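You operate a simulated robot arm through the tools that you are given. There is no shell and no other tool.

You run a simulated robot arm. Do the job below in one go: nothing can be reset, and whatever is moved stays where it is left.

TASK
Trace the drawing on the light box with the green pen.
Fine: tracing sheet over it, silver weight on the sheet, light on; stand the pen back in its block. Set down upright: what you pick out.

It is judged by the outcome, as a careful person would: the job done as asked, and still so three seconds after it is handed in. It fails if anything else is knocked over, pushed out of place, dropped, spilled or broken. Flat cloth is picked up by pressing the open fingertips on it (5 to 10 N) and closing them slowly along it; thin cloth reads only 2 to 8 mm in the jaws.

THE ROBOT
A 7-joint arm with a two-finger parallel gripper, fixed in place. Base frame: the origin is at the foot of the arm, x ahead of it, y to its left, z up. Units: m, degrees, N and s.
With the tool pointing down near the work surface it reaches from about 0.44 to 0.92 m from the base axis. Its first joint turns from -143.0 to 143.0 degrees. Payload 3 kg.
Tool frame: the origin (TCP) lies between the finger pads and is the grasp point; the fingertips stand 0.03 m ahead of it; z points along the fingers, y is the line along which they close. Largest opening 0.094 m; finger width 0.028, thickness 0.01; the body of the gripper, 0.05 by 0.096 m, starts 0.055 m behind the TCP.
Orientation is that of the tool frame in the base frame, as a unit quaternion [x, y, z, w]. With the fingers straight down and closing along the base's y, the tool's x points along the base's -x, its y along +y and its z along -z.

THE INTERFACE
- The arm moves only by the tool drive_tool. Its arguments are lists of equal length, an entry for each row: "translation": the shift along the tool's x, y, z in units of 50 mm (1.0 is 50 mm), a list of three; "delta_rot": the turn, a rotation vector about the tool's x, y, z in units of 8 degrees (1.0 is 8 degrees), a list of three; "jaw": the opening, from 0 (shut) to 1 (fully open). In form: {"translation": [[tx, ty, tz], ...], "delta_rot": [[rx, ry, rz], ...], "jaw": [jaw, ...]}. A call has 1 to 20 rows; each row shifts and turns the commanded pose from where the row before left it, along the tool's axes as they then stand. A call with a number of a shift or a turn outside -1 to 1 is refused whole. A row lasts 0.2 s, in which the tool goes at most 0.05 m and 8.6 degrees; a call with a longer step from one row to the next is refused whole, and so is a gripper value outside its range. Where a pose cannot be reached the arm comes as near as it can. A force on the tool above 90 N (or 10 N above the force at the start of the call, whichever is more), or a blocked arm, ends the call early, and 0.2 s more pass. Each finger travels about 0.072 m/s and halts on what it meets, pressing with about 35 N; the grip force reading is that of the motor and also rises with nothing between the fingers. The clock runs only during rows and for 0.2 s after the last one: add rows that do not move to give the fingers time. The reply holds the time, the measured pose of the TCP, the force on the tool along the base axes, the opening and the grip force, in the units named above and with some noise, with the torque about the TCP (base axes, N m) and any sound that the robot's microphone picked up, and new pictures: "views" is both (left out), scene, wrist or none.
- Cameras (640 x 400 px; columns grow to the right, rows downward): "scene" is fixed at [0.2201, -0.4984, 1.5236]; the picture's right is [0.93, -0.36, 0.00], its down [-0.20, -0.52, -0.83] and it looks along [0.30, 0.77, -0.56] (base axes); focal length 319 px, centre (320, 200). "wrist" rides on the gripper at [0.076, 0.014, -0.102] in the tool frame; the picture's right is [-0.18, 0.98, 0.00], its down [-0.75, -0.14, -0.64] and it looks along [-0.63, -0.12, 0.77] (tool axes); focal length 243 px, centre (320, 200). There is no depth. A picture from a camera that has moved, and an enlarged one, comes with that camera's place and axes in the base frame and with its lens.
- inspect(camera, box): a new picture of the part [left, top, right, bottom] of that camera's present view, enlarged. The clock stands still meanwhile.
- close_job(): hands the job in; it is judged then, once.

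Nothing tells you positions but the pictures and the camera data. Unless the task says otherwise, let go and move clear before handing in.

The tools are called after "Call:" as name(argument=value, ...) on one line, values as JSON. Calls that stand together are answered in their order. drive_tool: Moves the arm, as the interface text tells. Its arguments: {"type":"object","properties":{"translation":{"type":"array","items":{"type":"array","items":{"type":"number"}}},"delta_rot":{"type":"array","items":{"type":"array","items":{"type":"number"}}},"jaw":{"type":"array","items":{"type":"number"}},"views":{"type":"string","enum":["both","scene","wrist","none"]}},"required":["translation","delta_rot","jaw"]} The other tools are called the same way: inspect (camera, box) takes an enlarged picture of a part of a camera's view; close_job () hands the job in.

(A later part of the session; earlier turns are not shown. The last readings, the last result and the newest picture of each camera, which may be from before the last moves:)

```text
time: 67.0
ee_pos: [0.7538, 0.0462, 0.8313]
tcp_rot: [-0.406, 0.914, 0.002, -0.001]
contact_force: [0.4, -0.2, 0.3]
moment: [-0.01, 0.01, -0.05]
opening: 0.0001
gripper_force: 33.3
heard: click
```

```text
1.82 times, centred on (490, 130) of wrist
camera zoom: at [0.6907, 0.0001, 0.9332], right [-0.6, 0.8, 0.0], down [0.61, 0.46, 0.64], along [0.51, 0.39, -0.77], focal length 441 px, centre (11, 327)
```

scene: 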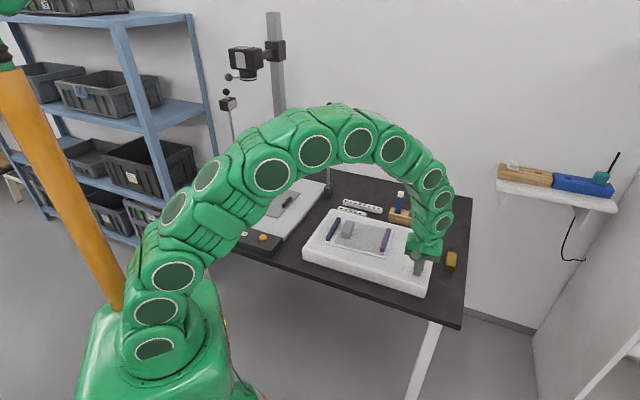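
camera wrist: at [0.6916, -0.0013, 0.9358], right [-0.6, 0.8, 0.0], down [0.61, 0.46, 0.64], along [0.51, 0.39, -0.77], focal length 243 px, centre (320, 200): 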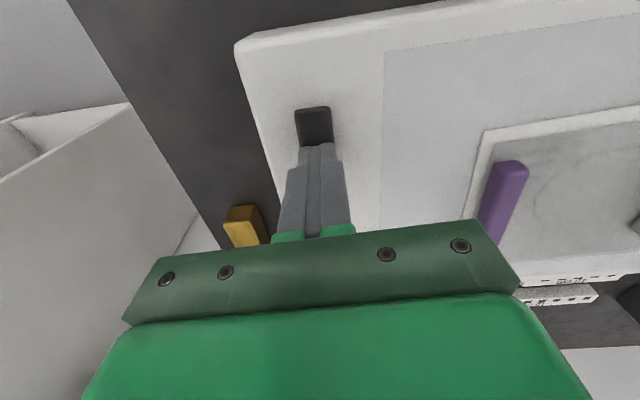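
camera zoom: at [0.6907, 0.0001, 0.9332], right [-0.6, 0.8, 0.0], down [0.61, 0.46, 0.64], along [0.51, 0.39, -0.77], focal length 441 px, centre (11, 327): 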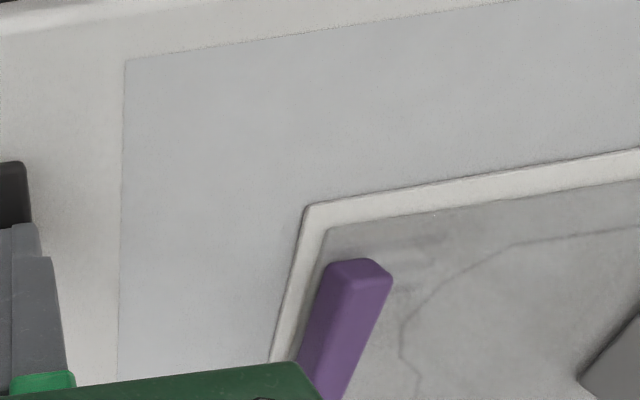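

The rocker is cleanly on the "I" side (one click). Now back to the knob to turn it counter-clockwise while watching for light.

Call:
drive_tool(translation=[[0, 0, -0.04], [0, 0, -0.1], [0, 0, -0.5], [0, 0, -0.6], [-0.793, -0.057, 0], [-0.793, -0.057, 0], [-0.793, -0.057, 0], [0, 0, 0], [0, 0, 0], [0, 0, 0], [0, 0, 0], [0, 0, 0], [0, 0, 0], [0, 0, 0], [0, 0, 0], [0, 0, 0], [0, 0, 0]], delta_rot=[[0, 0, 0], [0, 0, 0], [0, 0, 0], [0, 0, 0], [0, 0, 0], [0, 0, 0], [0, 0, 0], [0, 0, 1], [0, 0, 1], [0, 0, 1], [0, 0, 1], [0, 0, 1], [0, 0, 1], [0, 0, 1], [0, 0, 1], [0, 0, 1], [0, 0, 0]], jaw=[0, 0, 0, 0, 0, 0.3, 0.55, 0.55, 0.55, 0.55, 0.55, 0.55, 0.55, 0.55, 0.55, 0.55, 0.55], views="both")

Call:
inspect(camera="wrist", box=[220, 40, 420, 200])

Call:
inspect(camera="scene", box=[290, 190, 460, 300])

```text
time: 70.6
ee_pos: [0.8405, 0.1285, 0.8933]
tcp_rot: [0.211, 0.978, 0.001, -0.001]
contact_force: [-1.3, -0.1, -0.3]
moment: [-0.01, 0.0, 0.0]
opening: 0.0519
gripper_force: 0.0
camera wrist: at [0.7764, 0.1733, 0.995], right [0.57, 0.82, 0.0], down [0.63, -0.44, 0.64], along [0.53, -0.37, -0.77], focal length 243 px, centre (320, 200)
```

scene: 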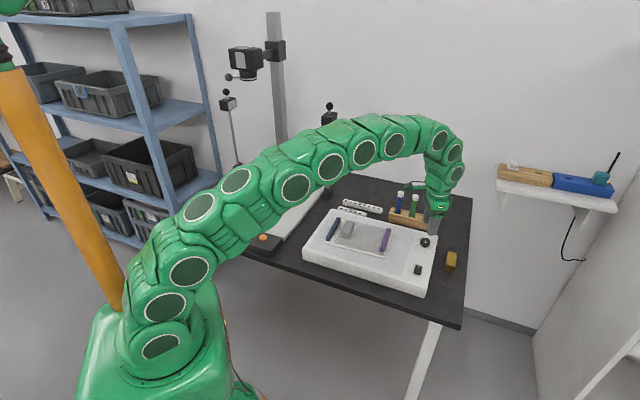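
wrist: 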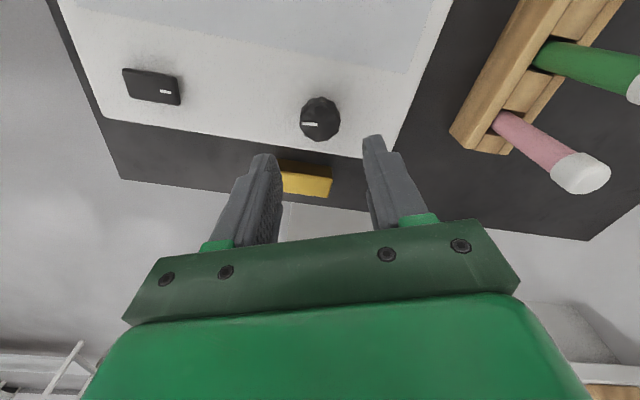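

```text
2.50 times, centred on (320, 120) of wrist
camera zoom: at [0.7764, 0.1733, 0.995], right [0.57, 0.82, 0.0], down [0.63, -0.44, 0.64], along [0.53, -0.37, -0.77], focal length 606 px, centre (320, 400)
```

zoom: 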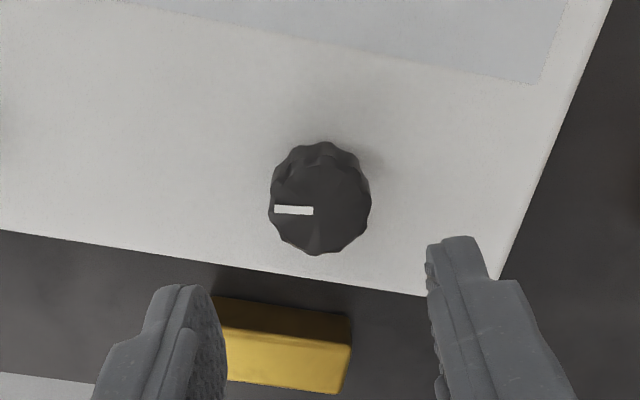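

```text
3.64 times, centred on (375, 245) of scene
camera zoom: at [0.2201, -0.4984, 1.5236], right [0.93, -0.36, 0.0], down [-0.2, -0.52, -0.83], along [0.3, 0.77, -0.56], focal length 1160 px, centre (120, 36)
```

zoom: 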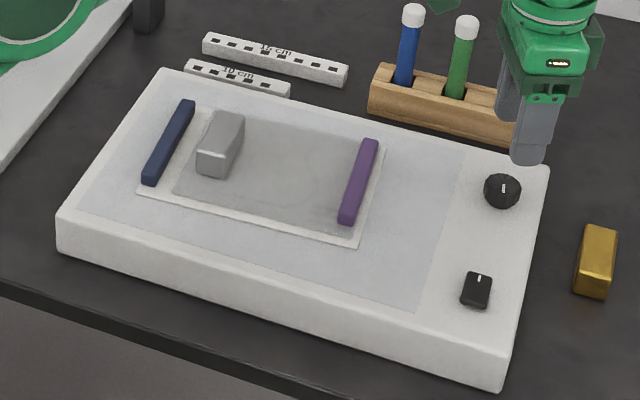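

Call:
drive_tool(translation=[[0, 0, 0.6], [0, 0, 0.54], [0, 0, 0], [0, 0, 0], [0, 0, 0], [0, 0, 0]], delta_rot=[[0, 0, 0], [0, 0, 0], [0, 0, 0], [0, 0, 0], [0, 0, 0], [0, 0, 0]], jaw=[0.55, 0.55, 0.5, 0.42, 0.35, 0.3], views="wrist")

Call:
inspect(camera="wrist", box=[220, 60, 420, 220])

```text
time: 72.0
ee_pos: [0.841, 0.1284, 0.8381]
tcp_rot: [0.209, 0.978, 0.001, 0.0]
contact_force: [6.7, 7.7, -2.9]
moment: [-0.06, -0.23, -0.03]
opening: 0.0315
gripper_force: 45.1
camera wrist: at [0.7769, 0.1731, 0.9396], right [0.57, 0.82, 0.0], down [0.63, -0.44, 0.64], along [0.53, -0.36, -0.77], focal length 243 px, centre (320, 200)
```

wrist: 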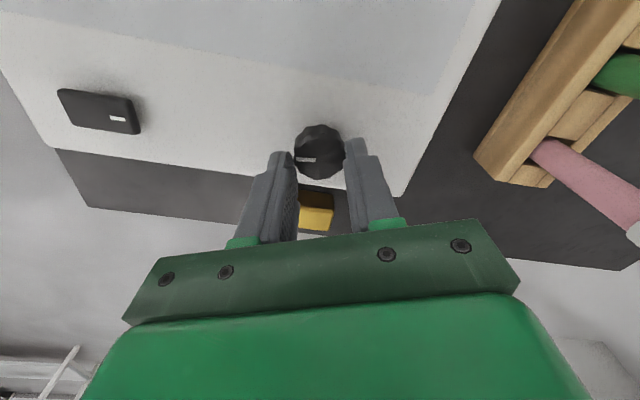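

```text
2.50 times, centred on (320, 140) of wrist
camera zoom: at [0.7769, 0.1731, 0.9396], right [0.57, 0.82, 0.0], down [0.63, -0.44, 0.64], along [0.53, -0.36, -0.77], focal length 606 px, centre (320, 350)
```

zoom: 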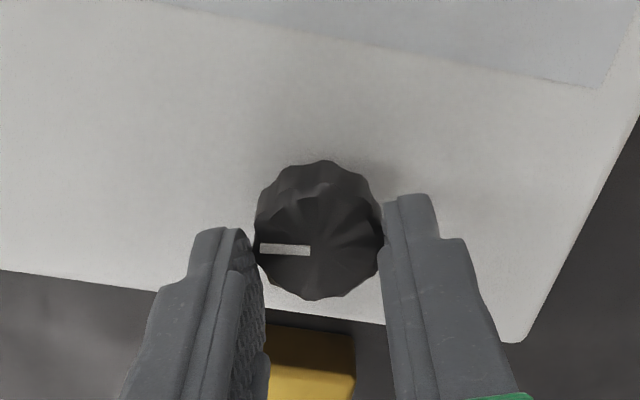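

Call:
drive_tool(translation=[[0, 0, 0], [0, 0, 0], [0, 0, 0], [0, 0, 0], [0, 0, 0], [0, 0, 0], [0, 0, 0], [0, 0, 0], [0, 0, 0], [0, 0, 0], [0, 0, 0], [0, 0, 0], [0, 0, 0], [0, 0, 0]], delta_rot=[[0, 0, -1], [0, 0, -1], [0, 0, -1], [0, 0, -1], [0, 0, -1], [0, 0, -1], [0, 0, -1], [0, 0, -1], [0, 0, -1], [0, 0, -1], [0, 0, -1], [0, 0, -1], [0, 0, -1], [0, 0, 0]], jaw=[0.27, 0.27, 0.27, 0.27, 0.27, 0.27, 0.27, 0.27, 0.27, 0.27, 0.27, 0.27, 0.27, 0.27], views="both")

Call:
inspect(camera="wrist", box=[220, 60, 420, 220])

Call:
inspect(camera="scene", box=[290, 190, 460, 300])

```text
time: 75.0
ee_pos: [0.8396, 0.1277, 0.835]
tcp_rot: [-0.642, 0.766, 0.001, -0.001]
contact_force: [-11.7, 11.6, 0.7]
moment: [0.37, -0.04, 0.01]
opening: 0.0309
gripper_force: 44.5
camera wrist: at [0.8114, 0.0558, 0.937], right [-0.94, 0.35, 0.0], down [0.27, 0.72, 0.64], along [0.22, 0.6, -0.77], focal length 243 px, centre (320, 200)
```

scene: 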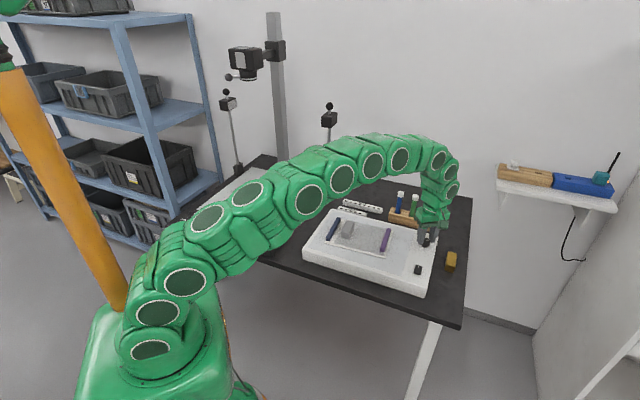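
wrist: 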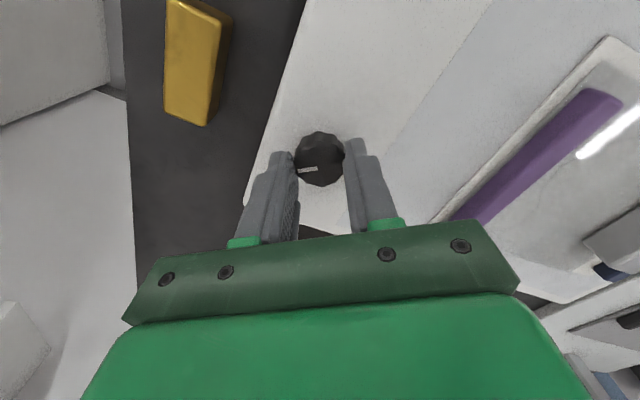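

```text
2.50 times, centred on (320, 140) of wrist
camera zoom: at [0.8114, 0.0558, 0.937], right [-0.94, 0.35, 0.0], down [0.27, 0.72, 0.64], along [0.22, 0.6, -0.77], focal length 606 px, centre (320, 350)
```

zoom: 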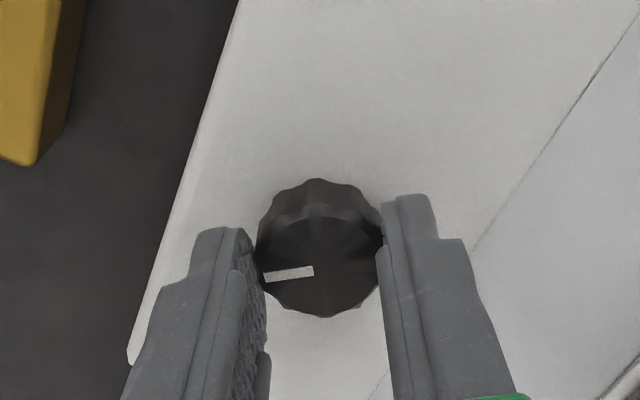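

```text
3.64 times, centred on (375, 245) of scene
camera zoom: at [0.2201, -0.4984, 1.5236], right [0.93, -0.36, 0.0], down [-0.2, -0.52, -0.83], along [0.3, 0.77, -0.56], focal length 1160 px, centre (120, 36)
```

zoom: 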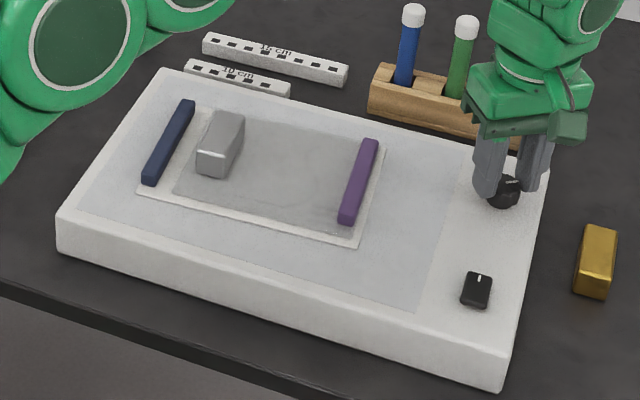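

Call:
drive_tool(translation=[[0, 0, 0], [0, 0, 0], [0, 0, 0], [0, 0, 0], [0, 0, 0], [0, 0, 0], [0, 0, 0], [0, 0, 0], [0, 0, 0]], delta_rot=[[0, 0, -1], [0, 0, -1], [0, 0, -1], [0, 0, -1], [0, 0, -1], [0, 0, -1], [0, 0, -1], [0, 0, -1], [0, 0, 0]], jaw=[0.27, 0.27, 0.27, 0.27, 0.27, 0.27, 0.27, 0.27, 0.27], views="both")

Call:
inspect(camera="wrist", box=[220, 60, 420, 220])

Call:
inspect(camera="scene", box=[290, 190, 460, 300])

```text
time: 77.0
ee_pos: [0.8387, 0.1286, 0.8341]
tcp_rot: [0.951, -0.309, -0.001, 0.001]
contact_force: [-1.2, 1.6, -0.3]
moment: [-0.45, -0.31, -0.57]
opening: 0.0314
gripper_force: 45.3
camera wrist: at [0.8918, 0.0737, 0.9371], right [-0.73, -0.69, 0.0], down [-0.53, 0.56, 0.64], along [-0.44, 0.47, -0.77], focal length 243 px, centre (320, 200)
```

scene: 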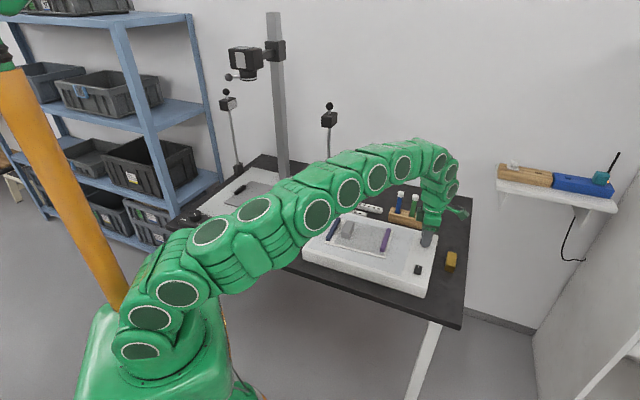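
wrist: 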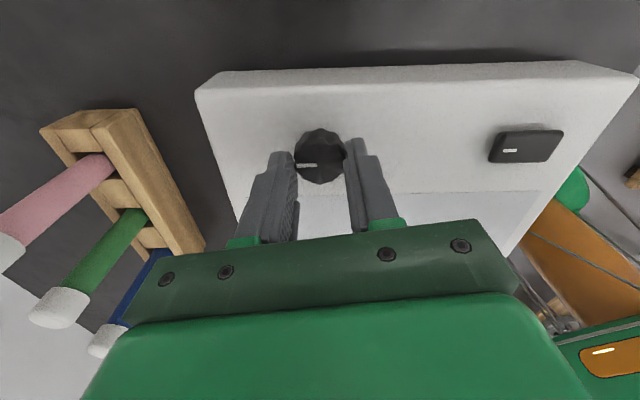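

```text
2.50 times, centred on (320, 140) of wrist
camera zoom: at [0.8918, 0.0737, 0.9371], right [-0.73, -0.69, 0.0], down [-0.53, 0.56, 0.64], along [-0.44, 0.47, -0.77], focal length 606 px, centre (320, 350)
```

zoom: 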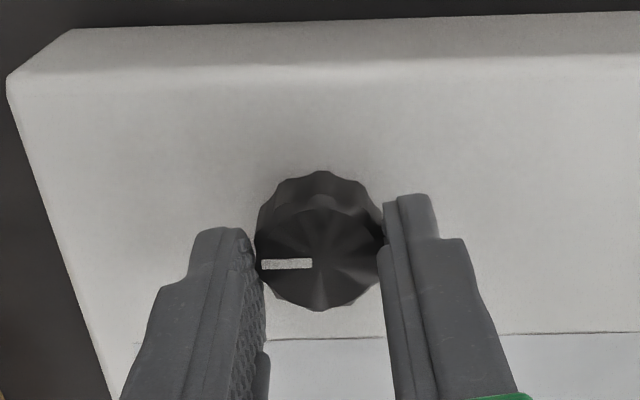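

```text
3.64 times, centred on (375, 245) of scene
camera zoom: at [0.2201, -0.4984, 1.5236], right [0.93, -0.36, 0.0], down [-0.2, -0.52, -0.83], along [0.3, 0.77, -0.56], focal length 1160 px, centre (120, 36)
```

zoom: 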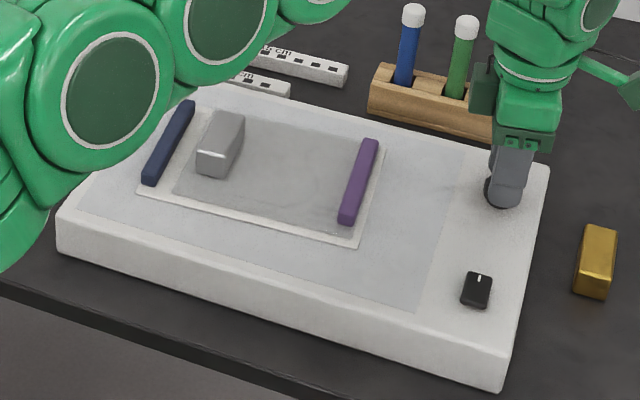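

Call:
inspect(camera="wrist", box=[380, 100, 640, 260])

Call:
inspect(camera="scene", box=[300, 195, 440, 295])

```text
2.46 times, centred on (510, 180) of wrist
camera zoom: at [0.8918, 0.0737, 0.9371], right [-0.73, -0.69, 0.0], down [-0.53, 0.56, 0.64], along [-0.44, 0.47, -0.77], focal length 597 px, centre (-148, 249)
```

zoom: 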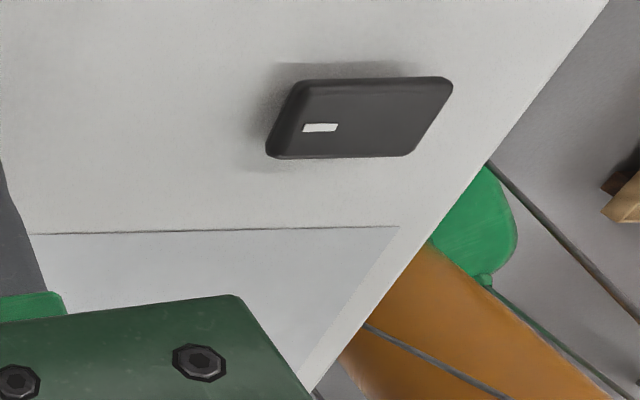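

```text
4.00 times, centred on (370, 245) of scene
camera zoom: at [0.2201, -0.4984, 1.5236], right [0.93, -0.36, 0.0], down [-0.2, -0.52, -0.83], along [0.3, 0.77, -0.56], focal length 1276 px, centre (120, 20)
```

zoom: 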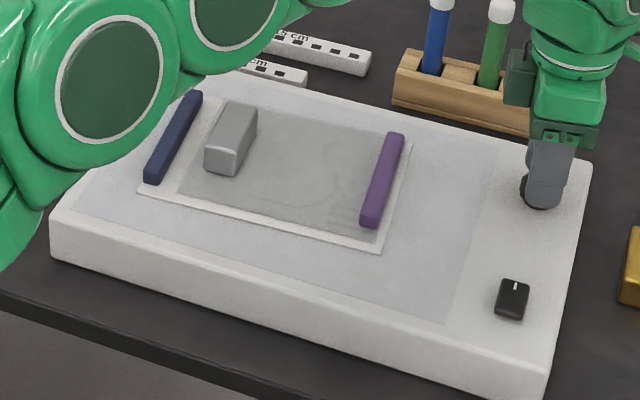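

Call:
inspect(camera="scene", box=[0, 0, 240, 200])

Call:
inspect(camera="scene", box=[0, 180, 260, 400])

Call:
inspect(camera="scene", box=[380, 200, 640, 400])

Call:
inspect(camera="scene", box=[180, 180, 330, 280])

```text
2.00 times, centred on (120, 100) of scene
camera zoom: at [0.2201, -0.4984, 1.5236], right [0.93, -0.36, 0.0], down [-0.2, -0.52, -0.83], along [0.3, 0.77, -0.56], focal length 638 px, centre (720, 400)
```

zoom: 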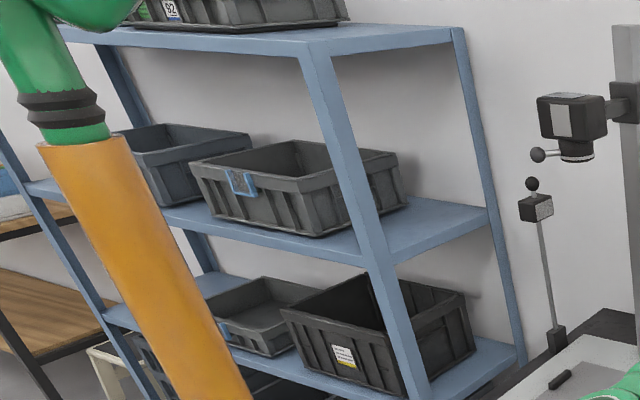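

```text
1.82 times, centred on (130, 290) of scene
camera zoom: at [0.2201, -0.4984, 1.5236], right [0.93, -0.36, 0.0], down [-0.2, -0.52, -0.83], along [0.3, 0.77, -0.56], focal length 580 px, centre (666, 36)
```

zoom: 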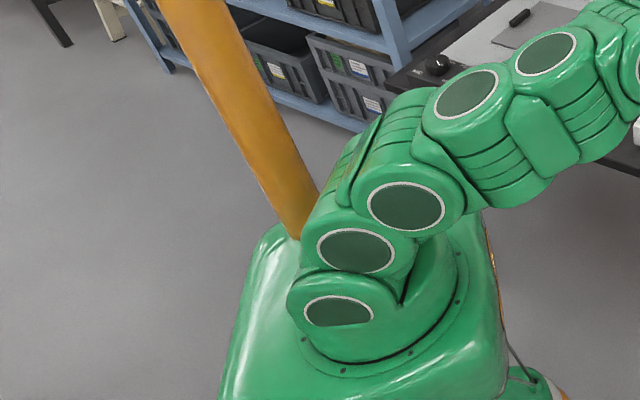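

```text
2.00 times, centred on (510, 300) of scene
camera zoom: at [0.2201, -0.4984, 1.5236], right [0.93, -0.36, 0.0], down [-0.2, -0.52, -0.83], along [0.3, 0.77, -0.56], focal length 638 px, centre (-60, 0)
```

zoom: 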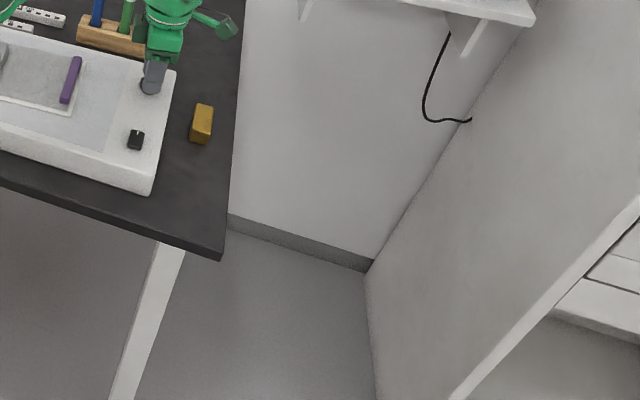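

```text
4.00 times, centred on (255, 230) of scene
camera zoom: at [0.2201, -0.4984, 1.5236], right [0.93, -0.36, 0.0], down [-0.2, -0.52, -0.83], along [0.3, 0.77, -0.56], focal length 1276 px, centre (580, 80)
```

zoom: 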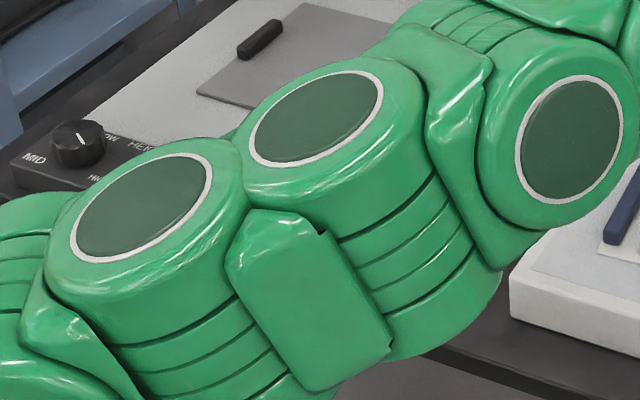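

Nothing on the wall or table suggests another power control. I'll turn the dimmer fully clockwise instead, starting from this counter-clockwise stop, with the rocker on "I".

Call:
drive_tool(translation=[[0, 0, 0], [0, 0, 0], [0, 0, 0], [0, 0, 0], [0, 0, 0], [0, 0, 0], [0, 0, 0], [0, 0, 0], [0, 0, 0], [0, 0, 0], [0, 0, 0], [0, 0, 0], [0, 0, 0], [0, 0, 0], [0, 0, 0], [0, 0, 0], [0, 0, 0], [0, 0, 0], [0, 0, 0], [0, 0, 0]], delta_rot=[[0, 0, 1], [0, 0, 1], [0, 0, 1], [0, 0, 1], [0, 0, 1], [0, 0, 1], [0, 0, 1], [0, 0, 1], [0, 0, 1], [0, 0, 1], [0, 0, 1], [0, 0, 1], [0, 0, 1], [0, 0, 1], [0, 0, 1], [0, 0, 1], [0, 0, 1], [0, 0, 1], [0, 0, 1], [0, 0, 1]], jaw=[0.27, 0.27, 0.27, 0.27, 0.27, 0.27, 0.27, 0.27, 0.27, 0.27, 0.27, 0.27, 0.27, 0.27, 0.27, 0.27, 0.27, 0.27, 0.27, 0.27], views="both")

Call:
inspect(camera="wrist", box=[220, 60, 420, 220])

Call:
inspect(camera="scene", box=[290, 190, 460, 300])

```text
time: 81.2
ee_pos: [0.8386, 0.1286, 0.8367]
tcp_rot: [0.142, 0.99, 0.001, -0.001]
contact_force: [-14.6, 26.0, -20.8]
moment: [0.66, 0.57, 0.03]
opening: 0.0316
gripper_force: 45.0
camera wrist: at [0.7698, 0.1647, 0.9378], right [0.45, 0.89, 0.0], down [0.69, -0.35, 0.64], along [0.57, -0.29, -0.77], focal length 243 px, centre (320, 200)
```

scene: 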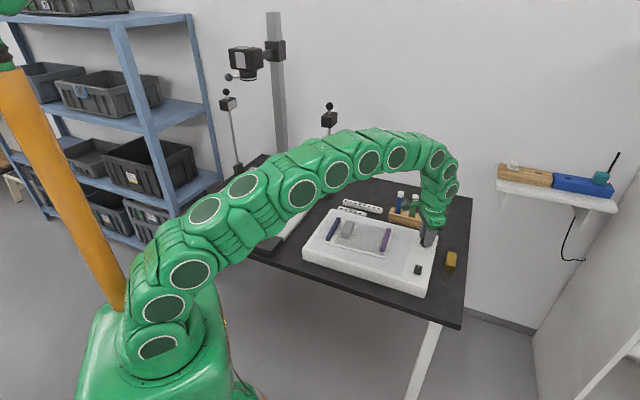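
wrist: 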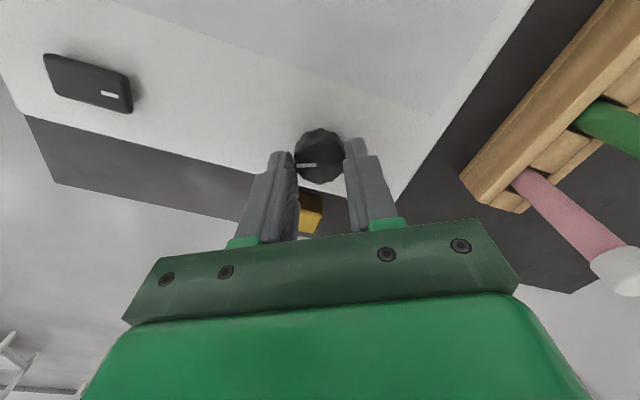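

```text
2.50 times, centred on (320, 140) of wrist
camera zoom: at [0.7698, 0.1647, 0.9378], right [0.45, 0.89, 0.0], down [0.69, -0.35, 0.64], along [0.57, -0.29, -0.77], focal length 606 px, centre (320, 350)
```

zoom: 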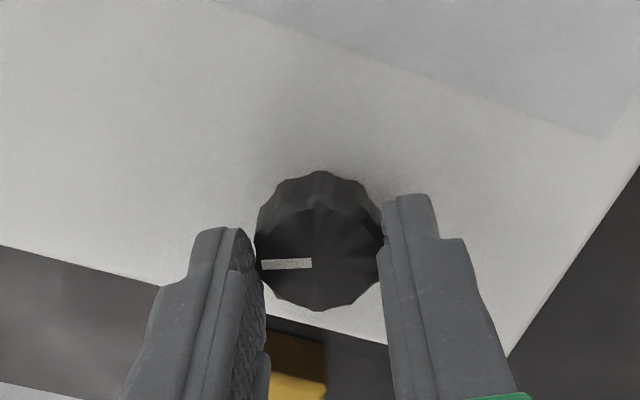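

```text
3.64 times, centred on (375, 245) of scene
camera zoom: at [0.2201, -0.4984, 1.5236], right [0.93, -0.36, 0.0], down [-0.2, -0.52, -0.83], along [0.3, 0.77, -0.56], focal length 1160 px, centre (120, 36)
```

zoom: 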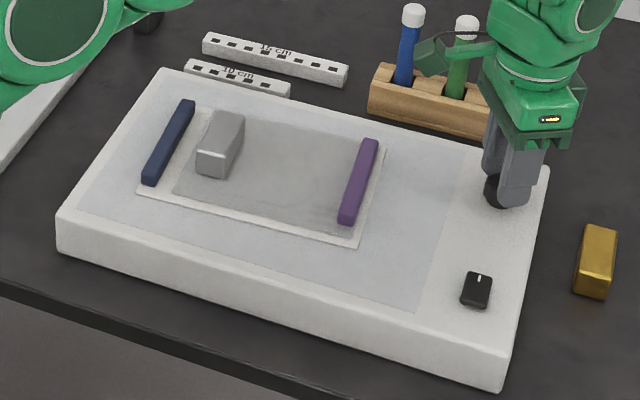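

Call:
inspect(camera="wrist", box=[30, 30, 150, 130])

Call:
inspect(camera="scene", box=[405, 258, 432, 282])

```text
4.00 times, centred on (90, 80) of wrist
camera zoom: at [0.7698, 0.1647, 0.9378], right [0.45, 0.89, 0.0], down [0.69, -0.35, 0.64], along [0.57, -0.29, -0.77], focal length 970 px, centre (1240, 680)
```

zoom: 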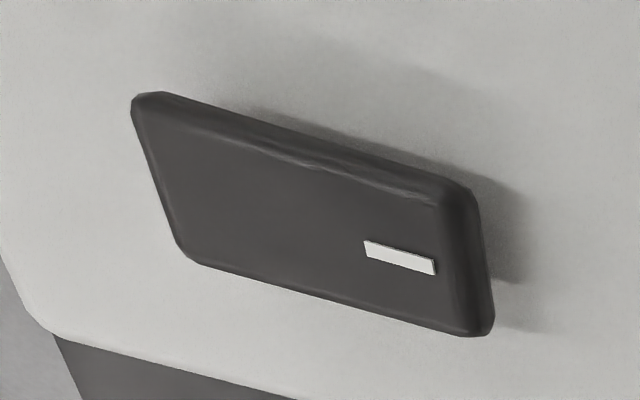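

```text
16.00 times, centred on (418, 270) of scene
camera zoom: at [0.2201, -0.4984, 1.5236], right [0.93, -0.36, 0.0], down [-0.2, -0.52, -0.83], along [0.3, 0.77, -0.56], focal length 5104 px, centre (-1256, -920)
```

zoom: 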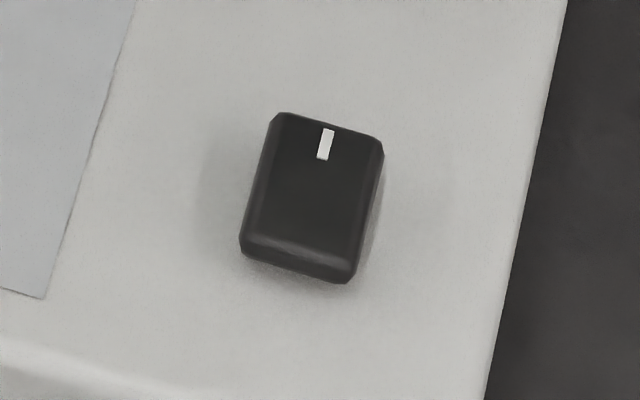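

Call:
drive_tool(translation=[[0, 0, 0], [0, 0, 0], [0, 0, -0.7], [0, 0, 0], [0, 0, 0], [0, 0, 0], [0, 0, 0], [0, 0, 0], [0, 0, 0], [0, 0, 0], [0, 0, 0], [0, 0, 0], [0, 0, 0], [0, 0, 0], [0, 0, 0], [0, 0, 0], [0, 0, 0], [0, 0, 0]], delta_rot=[[0, 0, 0], [0, 0, 0], [0, 0, 0], [0, 0, -1], [0, 0, -1], [0, 0, -1], [0, 0, -1], [0, 0, -1], [0, 0, -1], [0, 0, -1], [0, 0, -1], [0, 0, -1], [0, 0, -1], [0, 0, -1], [0, 0, -1], [0, 0, -1], [0, 0, -1], [0, 0, 0]], jaw=[0.45, 0.55, 0.55, 0.55, 0.55, 0.55, 0.55, 0.55, 0.55, 0.55, 0.55, 0.55, 0.55, 0.55, 0.55, 0.55, 0.55, 0.55], views="wrist")

Call:
inspect(camera="wrist", box=[220, 40, 420, 200])

Call:
inspect(camera="scene", box=[300, 195, 440, 295])

```text
time: 85.0
ee_pos: [0.8411, 0.1288, 0.8703]
tcp_rot: [0.742, -0.67, -0.001, 0.0]
contact_force: [0.3, -0.2, 0.0]
moment: [-0.02, 0.02, 0.0]
opening: 0.0516
gripper_force: 0.1
camera wrist: at [0.8327, 0.0524, 0.9729], right [-1.0, 0.08, 0.0], down [0.06, 0.76, 0.64], along [0.05, 0.64, -0.77], focal length 243 px, centre (320, 200)
```

wrist: 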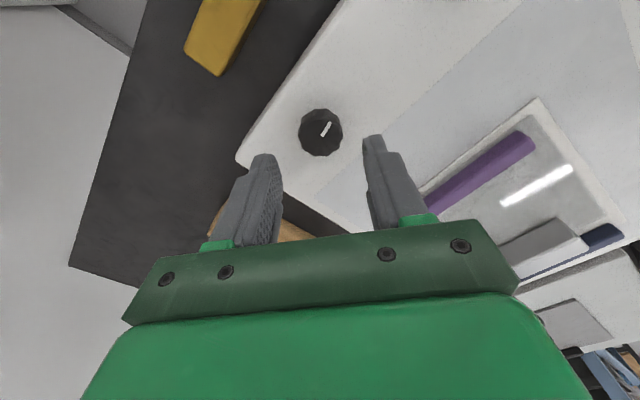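

```text
2.50 times, centred on (320, 120) of wrist
camera zoom: at [0.8327, 0.0524, 0.9729], right [-1.0, 0.08, 0.0], down [0.06, 0.76, 0.64], along [0.05, 0.64, -0.77], focal length 606 px, centre (320, 400)
```

zoom: 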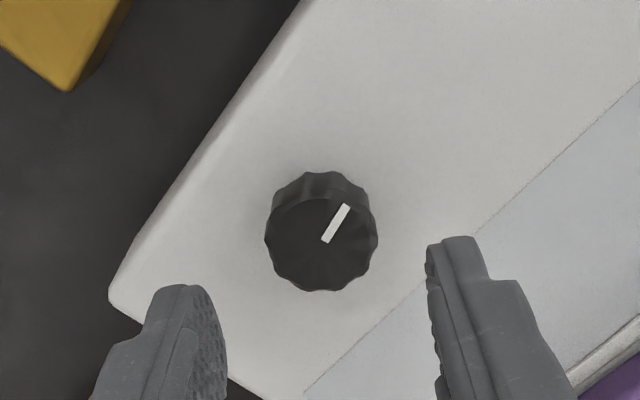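

```text
4.00 times, centred on (370, 245) of scene
camera zoom: at [0.2201, -0.4984, 1.5236], right [0.93, -0.36, 0.0], down [-0.2, -0.52, -0.83], along [0.3, 0.77, -0.56], focal length 1276 px, centre (120, 20)
```

zoom: 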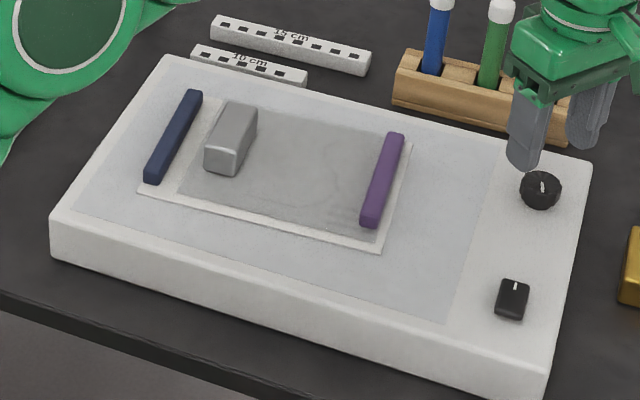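

Call:
drive_tool(translation=[[0, 0, 0.35], [0, 0, 0.35], [0, 0, 0], [0, 0, 0], [0, 0, 0], [0, 0, 0], [0, 0, 0], [0, 0, 0], [0, 0, 0], [0, 0, 0], [0, 0, 0], [0, 0, 0], [0, 0, 0], [0, 0, 0], [0, 0, 0], [0, 0, 0], [0, 0, 0], [0, 0, 0]], delta_rot=[[0, 0, 0], [0, 0, 0], [0, 0, 0], [0, 0, 0], [0, 0, 0], [0, 0, 1], [0, 0, 1], [0, 0, 1], [0, 0, 1], [0, 0, 1], [0, 0, 1], [0, 0, 1], [0, 0, 1], [0, 0, 1], [0, 0, 1], [0, 0, 1], [0, 0, 1], [0, 0, 0]], jaw=[0.55, 0.55, 0.45, 0.35, 0.27, 0.27, 0.27, 0.27, 0.27, 0.27, 0.27, 0.27, 0.27, 0.27, 0.27, 0.27, 0.27, 0.27], views="both")

Call:
inspect(camera="wrist", box=[220, 60, 420, 220])

Call:
inspect(camera="scene", box=[300, 195, 440, 295])

```text
time: 88.8
ee_pos: [0.8394, 0.1299, 0.8345]
tcp_rot: [0.002, 1.0, 0.001, -0.002]
contact_force: [0.1, 1.1, 6.8]
moment: [-0.28, 0.32, 0.66]
opening: 0.0314
gripper_force: 45.1
camera wrist: at [0.7621, 0.1444, 0.9378], right [0.19, 0.98, 0.0], down [0.75, -0.14, 0.64], along [0.63, -0.12, -0.77], focal length 243 px, centre (320, 200)
```

scene: 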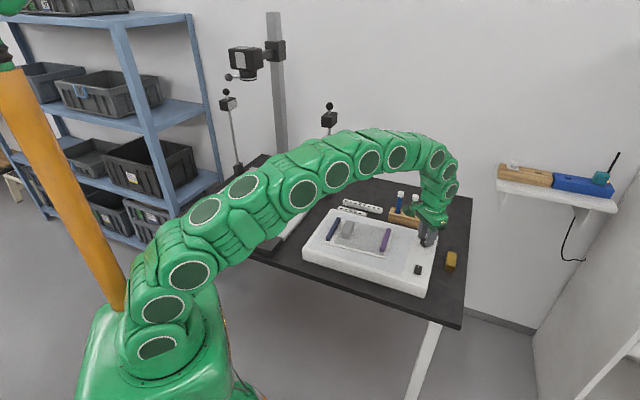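
wrist: 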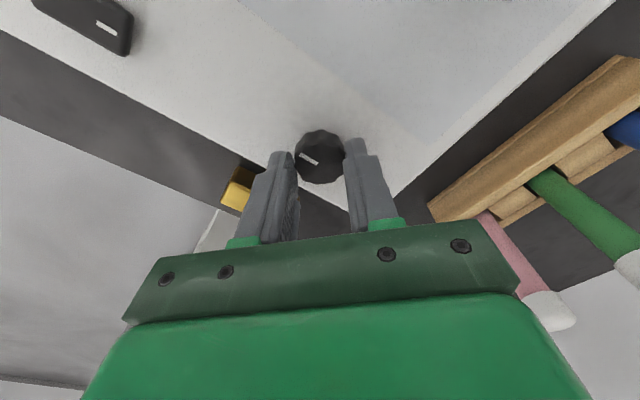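

```text
2.50 times, centred on (320, 140) of wrist
camera zoom: at [0.7621, 0.1444, 0.9378], right [0.19, 0.98, 0.0], down [0.75, -0.14, 0.64], along [0.63, -0.12, -0.77], focal length 606 px, centre (320, 350)
```

zoom: 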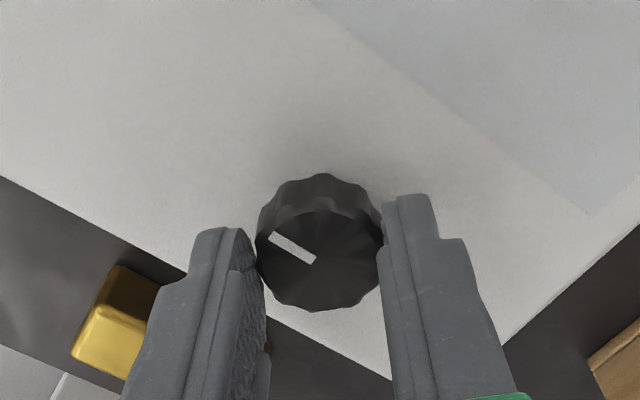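

```text
4.00 times, centred on (370, 245) of scene
camera zoom: at [0.2201, -0.4984, 1.5236], right [0.93, -0.36, 0.0], down [-0.2, -0.52, -0.83], along [0.3, 0.77, -0.56], focal length 1276 px, centre (120, 20)
```

zoom: 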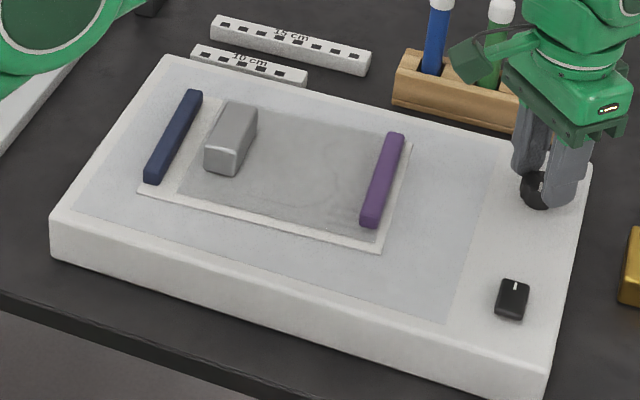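

Call:
inspect(camera="scene", box=[495, 150, 560, 195])

Call:
inspect(camera="scene", box=[320, 200, 390, 245])

Call:
inspect(camera="scene", box=[400, 235, 440, 265])

```text
8.89 times, centred on (528, 172) of scene
camera zoom: at [0.2201, -0.4984, 1.5236], right [0.93, -0.36, 0.0], down [-0.2, -0.52, -0.83], along [0.3, 0.77, -0.56], focal length 2836 px, centre (-1524, 444)
```

zoom: 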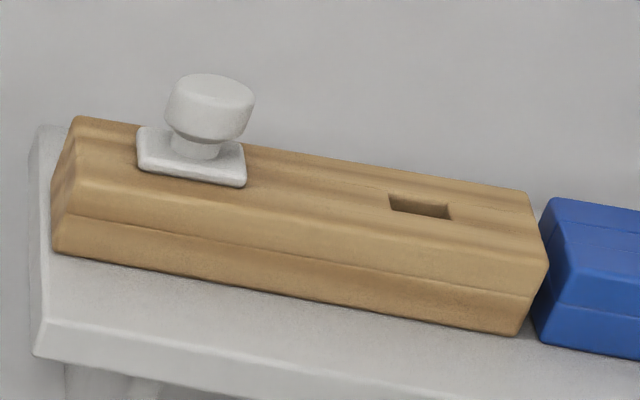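

```text
8.89 times, centred on (355, 222) of scene
camera zoom: at [0.2201, -0.4984, 1.5236], right [0.93, -0.36, 0.0], down [-0.2, -0.52, -0.83], along [0.3, 0.77, -0.56], focal length 2836 px, centre (9, 0)
```

zoom: 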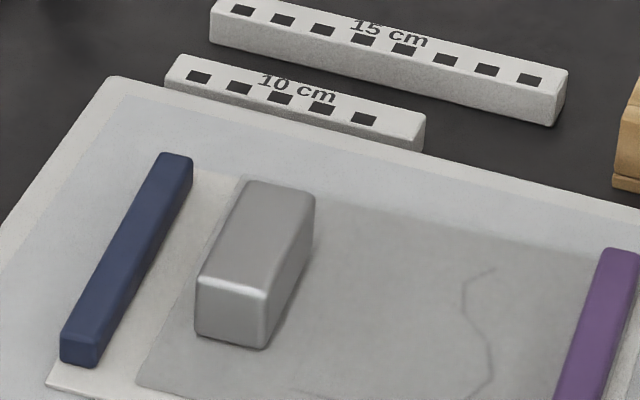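

```text
13.33 times, centred on (420, 250) of scene
camera zoom: at [0.2201, -0.4984, 1.5236], right [0.93, -0.36, 0.0], down [-0.2, -0.52, -0.83], along [0.3, 0.77, -0.56], focal length 4253 px, centre (-1013, -467)
```

zoom: 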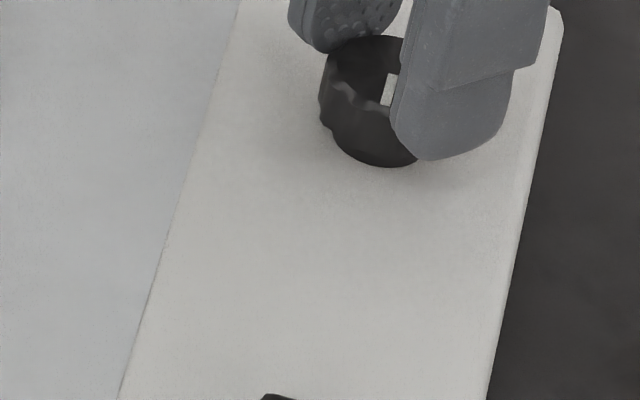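

Call:
inspect(camera="scene", box=[290, 180, 450, 290])

```text
3.64 times, centred on (370, 235) of scene
camera zoom: at [0.2201, -0.4984, 1.5236], right [0.93, -0.36, 0.0], down [-0.2, -0.52, -0.83], along [0.3, 0.77, -0.56], focal length 1160 px, centre (138, 73)
```

zoom: 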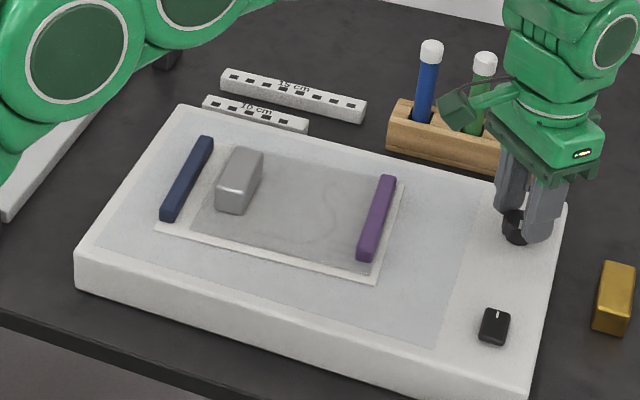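

The knob has stops at both ends (±90° from its start), and none of its range lights the panel with the rocker on "I". I'll check the rocker's other side once more with the knob here, watching carefully.

Call:
drive_tool(translation=[[0, 0, 0], [0, 0, 0], [0, 0, -0.6], [0, 0, -0.6], [0, 0, 0], [0, 0, 0], [0, 0, 0], [0, 0, 0], [0, 0, 0], [0, 0, 0], [0.7585, 0.033, 0.1], [0.7585, 0.033, 0.2], [0.7585, 0.033, 0.3], [0.7585, 0.033, 0.4], [0, 0, 0]], delta_rot=[[0, 0, 0], [0, 0, 0], [0, 0, 0], [0, 0, 0], [0, 0, -1], [0, 0, -1], [0, 0, -1], [0, 0, -1], [0, 0, -1], [0, 0, -1], [0, 0, 0], [0, 0, 0], [0, 0, 0], [0, 0, 0], [0, 0, 0]], jaw=[0.45, 0.55, 0.55, 0.55, 0.3, 0.1, 0, 0, 0, 0, 0, 0, 0, 0, 0], views="both")

Call:
inspect(camera="wrist", box=[240, 80, 400, 200])

```text
time: 92.0
ee_pos: [0.7311, 0.0228, 0.8464]
tcp_rot: [-0.407, 0.914, 0.001, 0.0]
contact_force: [0.4, -0.4, -0.1]
moment: [0.01, 0.01, 0.01]
opening: 0.0002
gripper_force: 32.9
camera wrist: at [0.6683, -0.024, 0.9479], right [-0.61, 0.8, 0.0], down [0.61, 0.46, 0.64], along [0.51, 0.39, -0.77], focal length 243 px, centre (320, 200)
```

scene: 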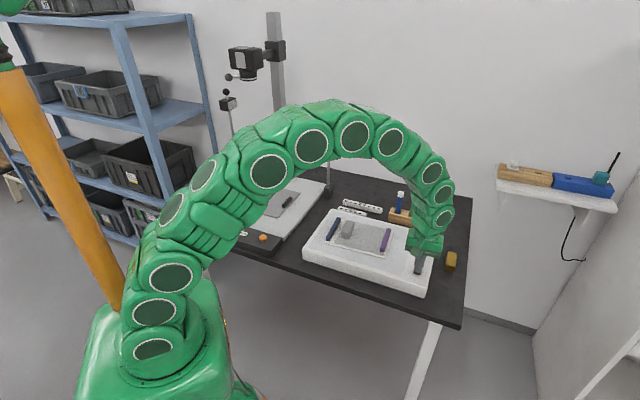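
wrist: 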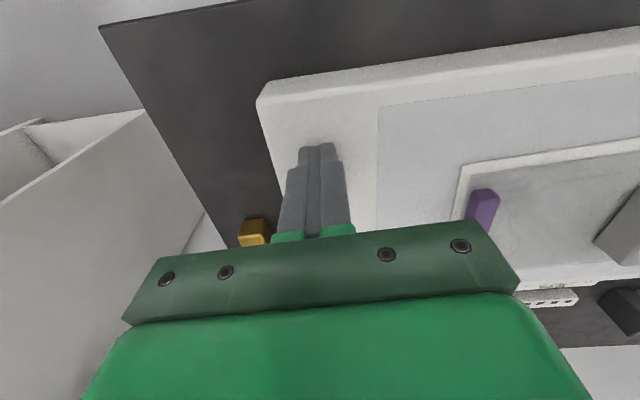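

```text
3.33 times, centred on (320, 140) of wrist
camera zoom: at [0.6683, -0.024, 0.9479], right [-0.61, 0.8, 0.0], down [0.61, 0.46, 0.64], along [0.51, 0.39, -0.77], focal length 809 px, centre (320, 400)
```

zoom: 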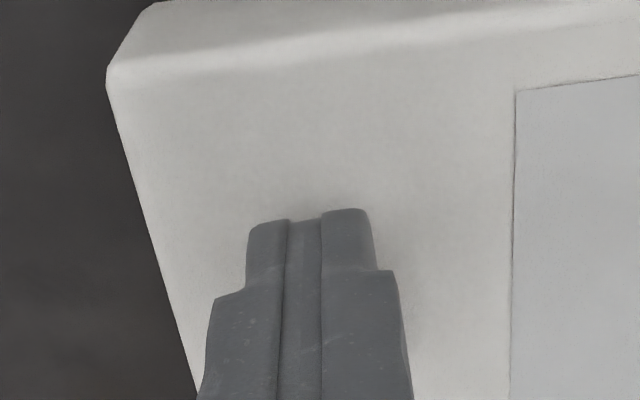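

Call:
drive_tool(translation=[[0, 0, 0.15], [0, 0, 0.14], [0, 0, 0]], delta_rot=[[0, 0, 0], [0, 0, 0], [0, 0, 0]], jaw=[0, 0, 0], views="none")

```text
time: 92.8
ee_pos: [0.7318, 0.021, 0.8316]
tcp_rot: [-0.405, 0.914, 0.001, 0.0]
contact_force: [0.6, 0.8, 0.6]
moment: [0.0, 0.0, 0.0]
opening: 0.0001
gripper_force: 33.3
```

Call:
drive_tool(translation=[[0, 0, 0.025], [0, 0, 0]], delta_rot=[[0, 0, 0], [0, 0, 0]], jaw=[0, 0], views="none")

```text
time: 93.4
ee_pos: [0.731, 0.0211, 0.8303]
tcp_rot: [-0.405, 0.914, 0.001, -0.001]
contact_force: [0.1, -0.3, 0.0]
moment: [-0.02, -0.03, -0.02]
opening: 0.0
gripper_force: 32.8
heard: click
```

Call:
drive_tool(translation=[[0, 0, -0.03], [0, 0, -0.2], [0, 0, -0.6], [-0.6, 0, -0.4], [-0.8, 0, 0], [0, 0, 0]], delta_rot=[[0, 0, 0], [0, 0, 0], [0, 0, 0], [0, 0, 0], [0, 0, 0], [0, 0, 0]], jaw=[0, 0, 0, 0, 0, 0], views="both")

Call:
inspect(camera="scene", box=[290, 180, 450, 290])

Call:
inspect(camera="scene", box=[405, 258, 432, 282])

```text
time: 94.8
ee_pos: [0.7778, 0.0735, 0.8933]
tcp_rot: [-0.405, 0.914, 0.002, -0.001]
contact_force: [1.0, 0.1, -0.4]
moment: [0.0, 0.04, 0.05]
opening: 0.0001
gripper_force: 33.2
camera wrist: at [0.7155, 0.0274, 0.9945], right [-0.6, 0.8, 0.0], down [0.61, 0.46, 0.64], along [0.51, 0.39, -0.77], focal length 243 px, centre (320, 200)
```

scene: 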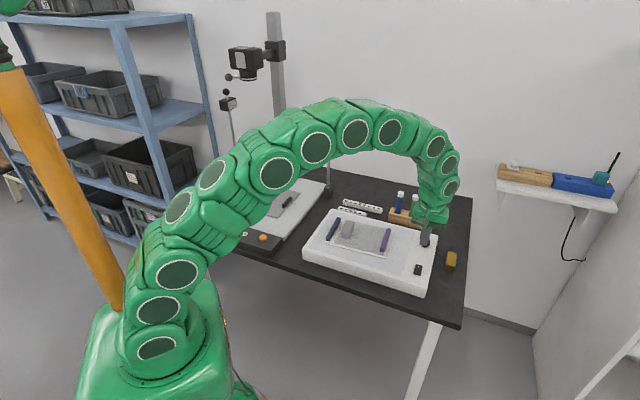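
wrist: 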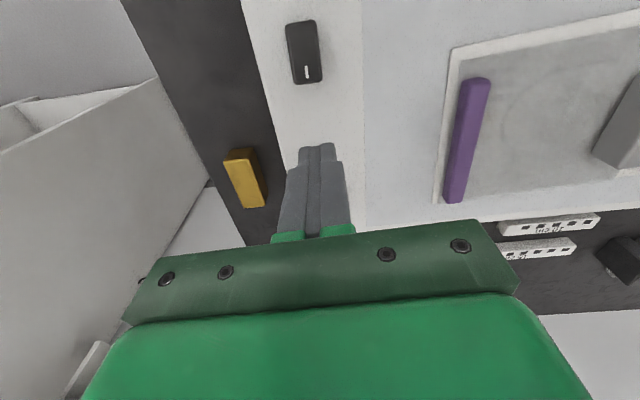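

```text
3.64 times, centred on (370, 235) of scene
camera zoom: at [0.2201, -0.4984, 1.5236], right [0.93, -0.36, 0.0], down [-0.2, -0.52, -0.83], along [0.3, 0.77, -0.56], focal length 1160 px, centre (138, 73)
```

zoom: 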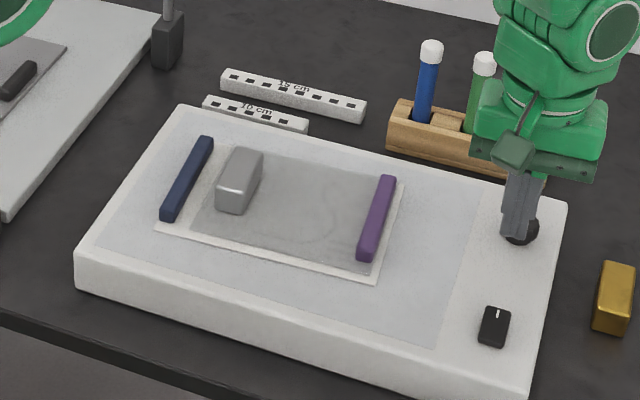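

```text
16.00 times, centred on (418, 270) of scene
camera zoom: at [0.2201, -0.4984, 1.5236], right [0.93, -0.36, 0.0], down [-0.2, -0.52, -0.83], along [0.3, 0.77, -0.56], focal length 5104 px, centre (-1256, -920)
```

zoom: 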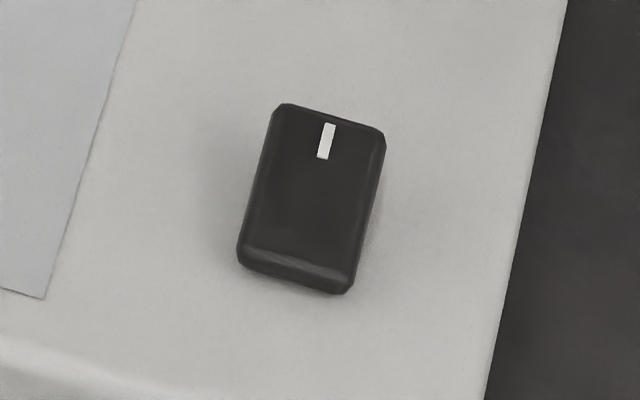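

Call:
inspect(camera="scene", box=[320, 200, 390, 245])

Call:
inspect(camera="wrist", box=[240, 0, 640, 220])

```text
8.89 times, centred on (355, 222) of scene
camera zoom: at [0.2201, -0.4984, 1.5236], right [0.93, -0.36, 0.0], down [-0.2, -0.52, -0.83], along [0.3, 0.77, -0.56], focal length 2836 px, centre (9, 0)
```

zoom: 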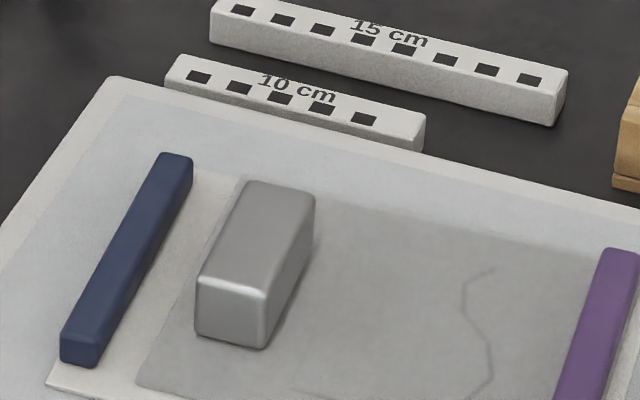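

```text
1.60 times, centred on (440, 110) of wrist
camera zoom: at [0.7155, 0.0274, 0.9945], right [-0.6, 0.8, 0.0], down [0.61, 0.46, 0.64], along [0.51, 0.39, -0.77], focal length 388 px, centre (128, 344)
```

zoom: 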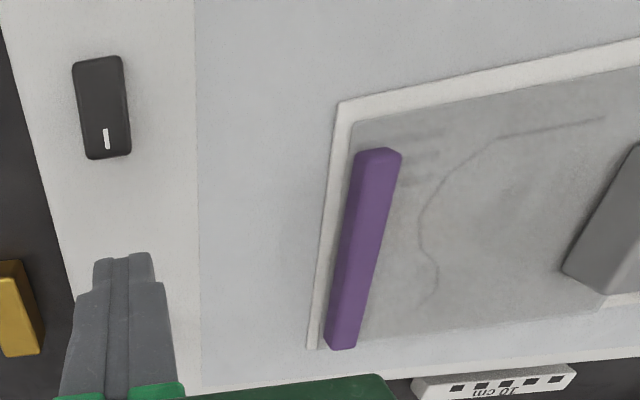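

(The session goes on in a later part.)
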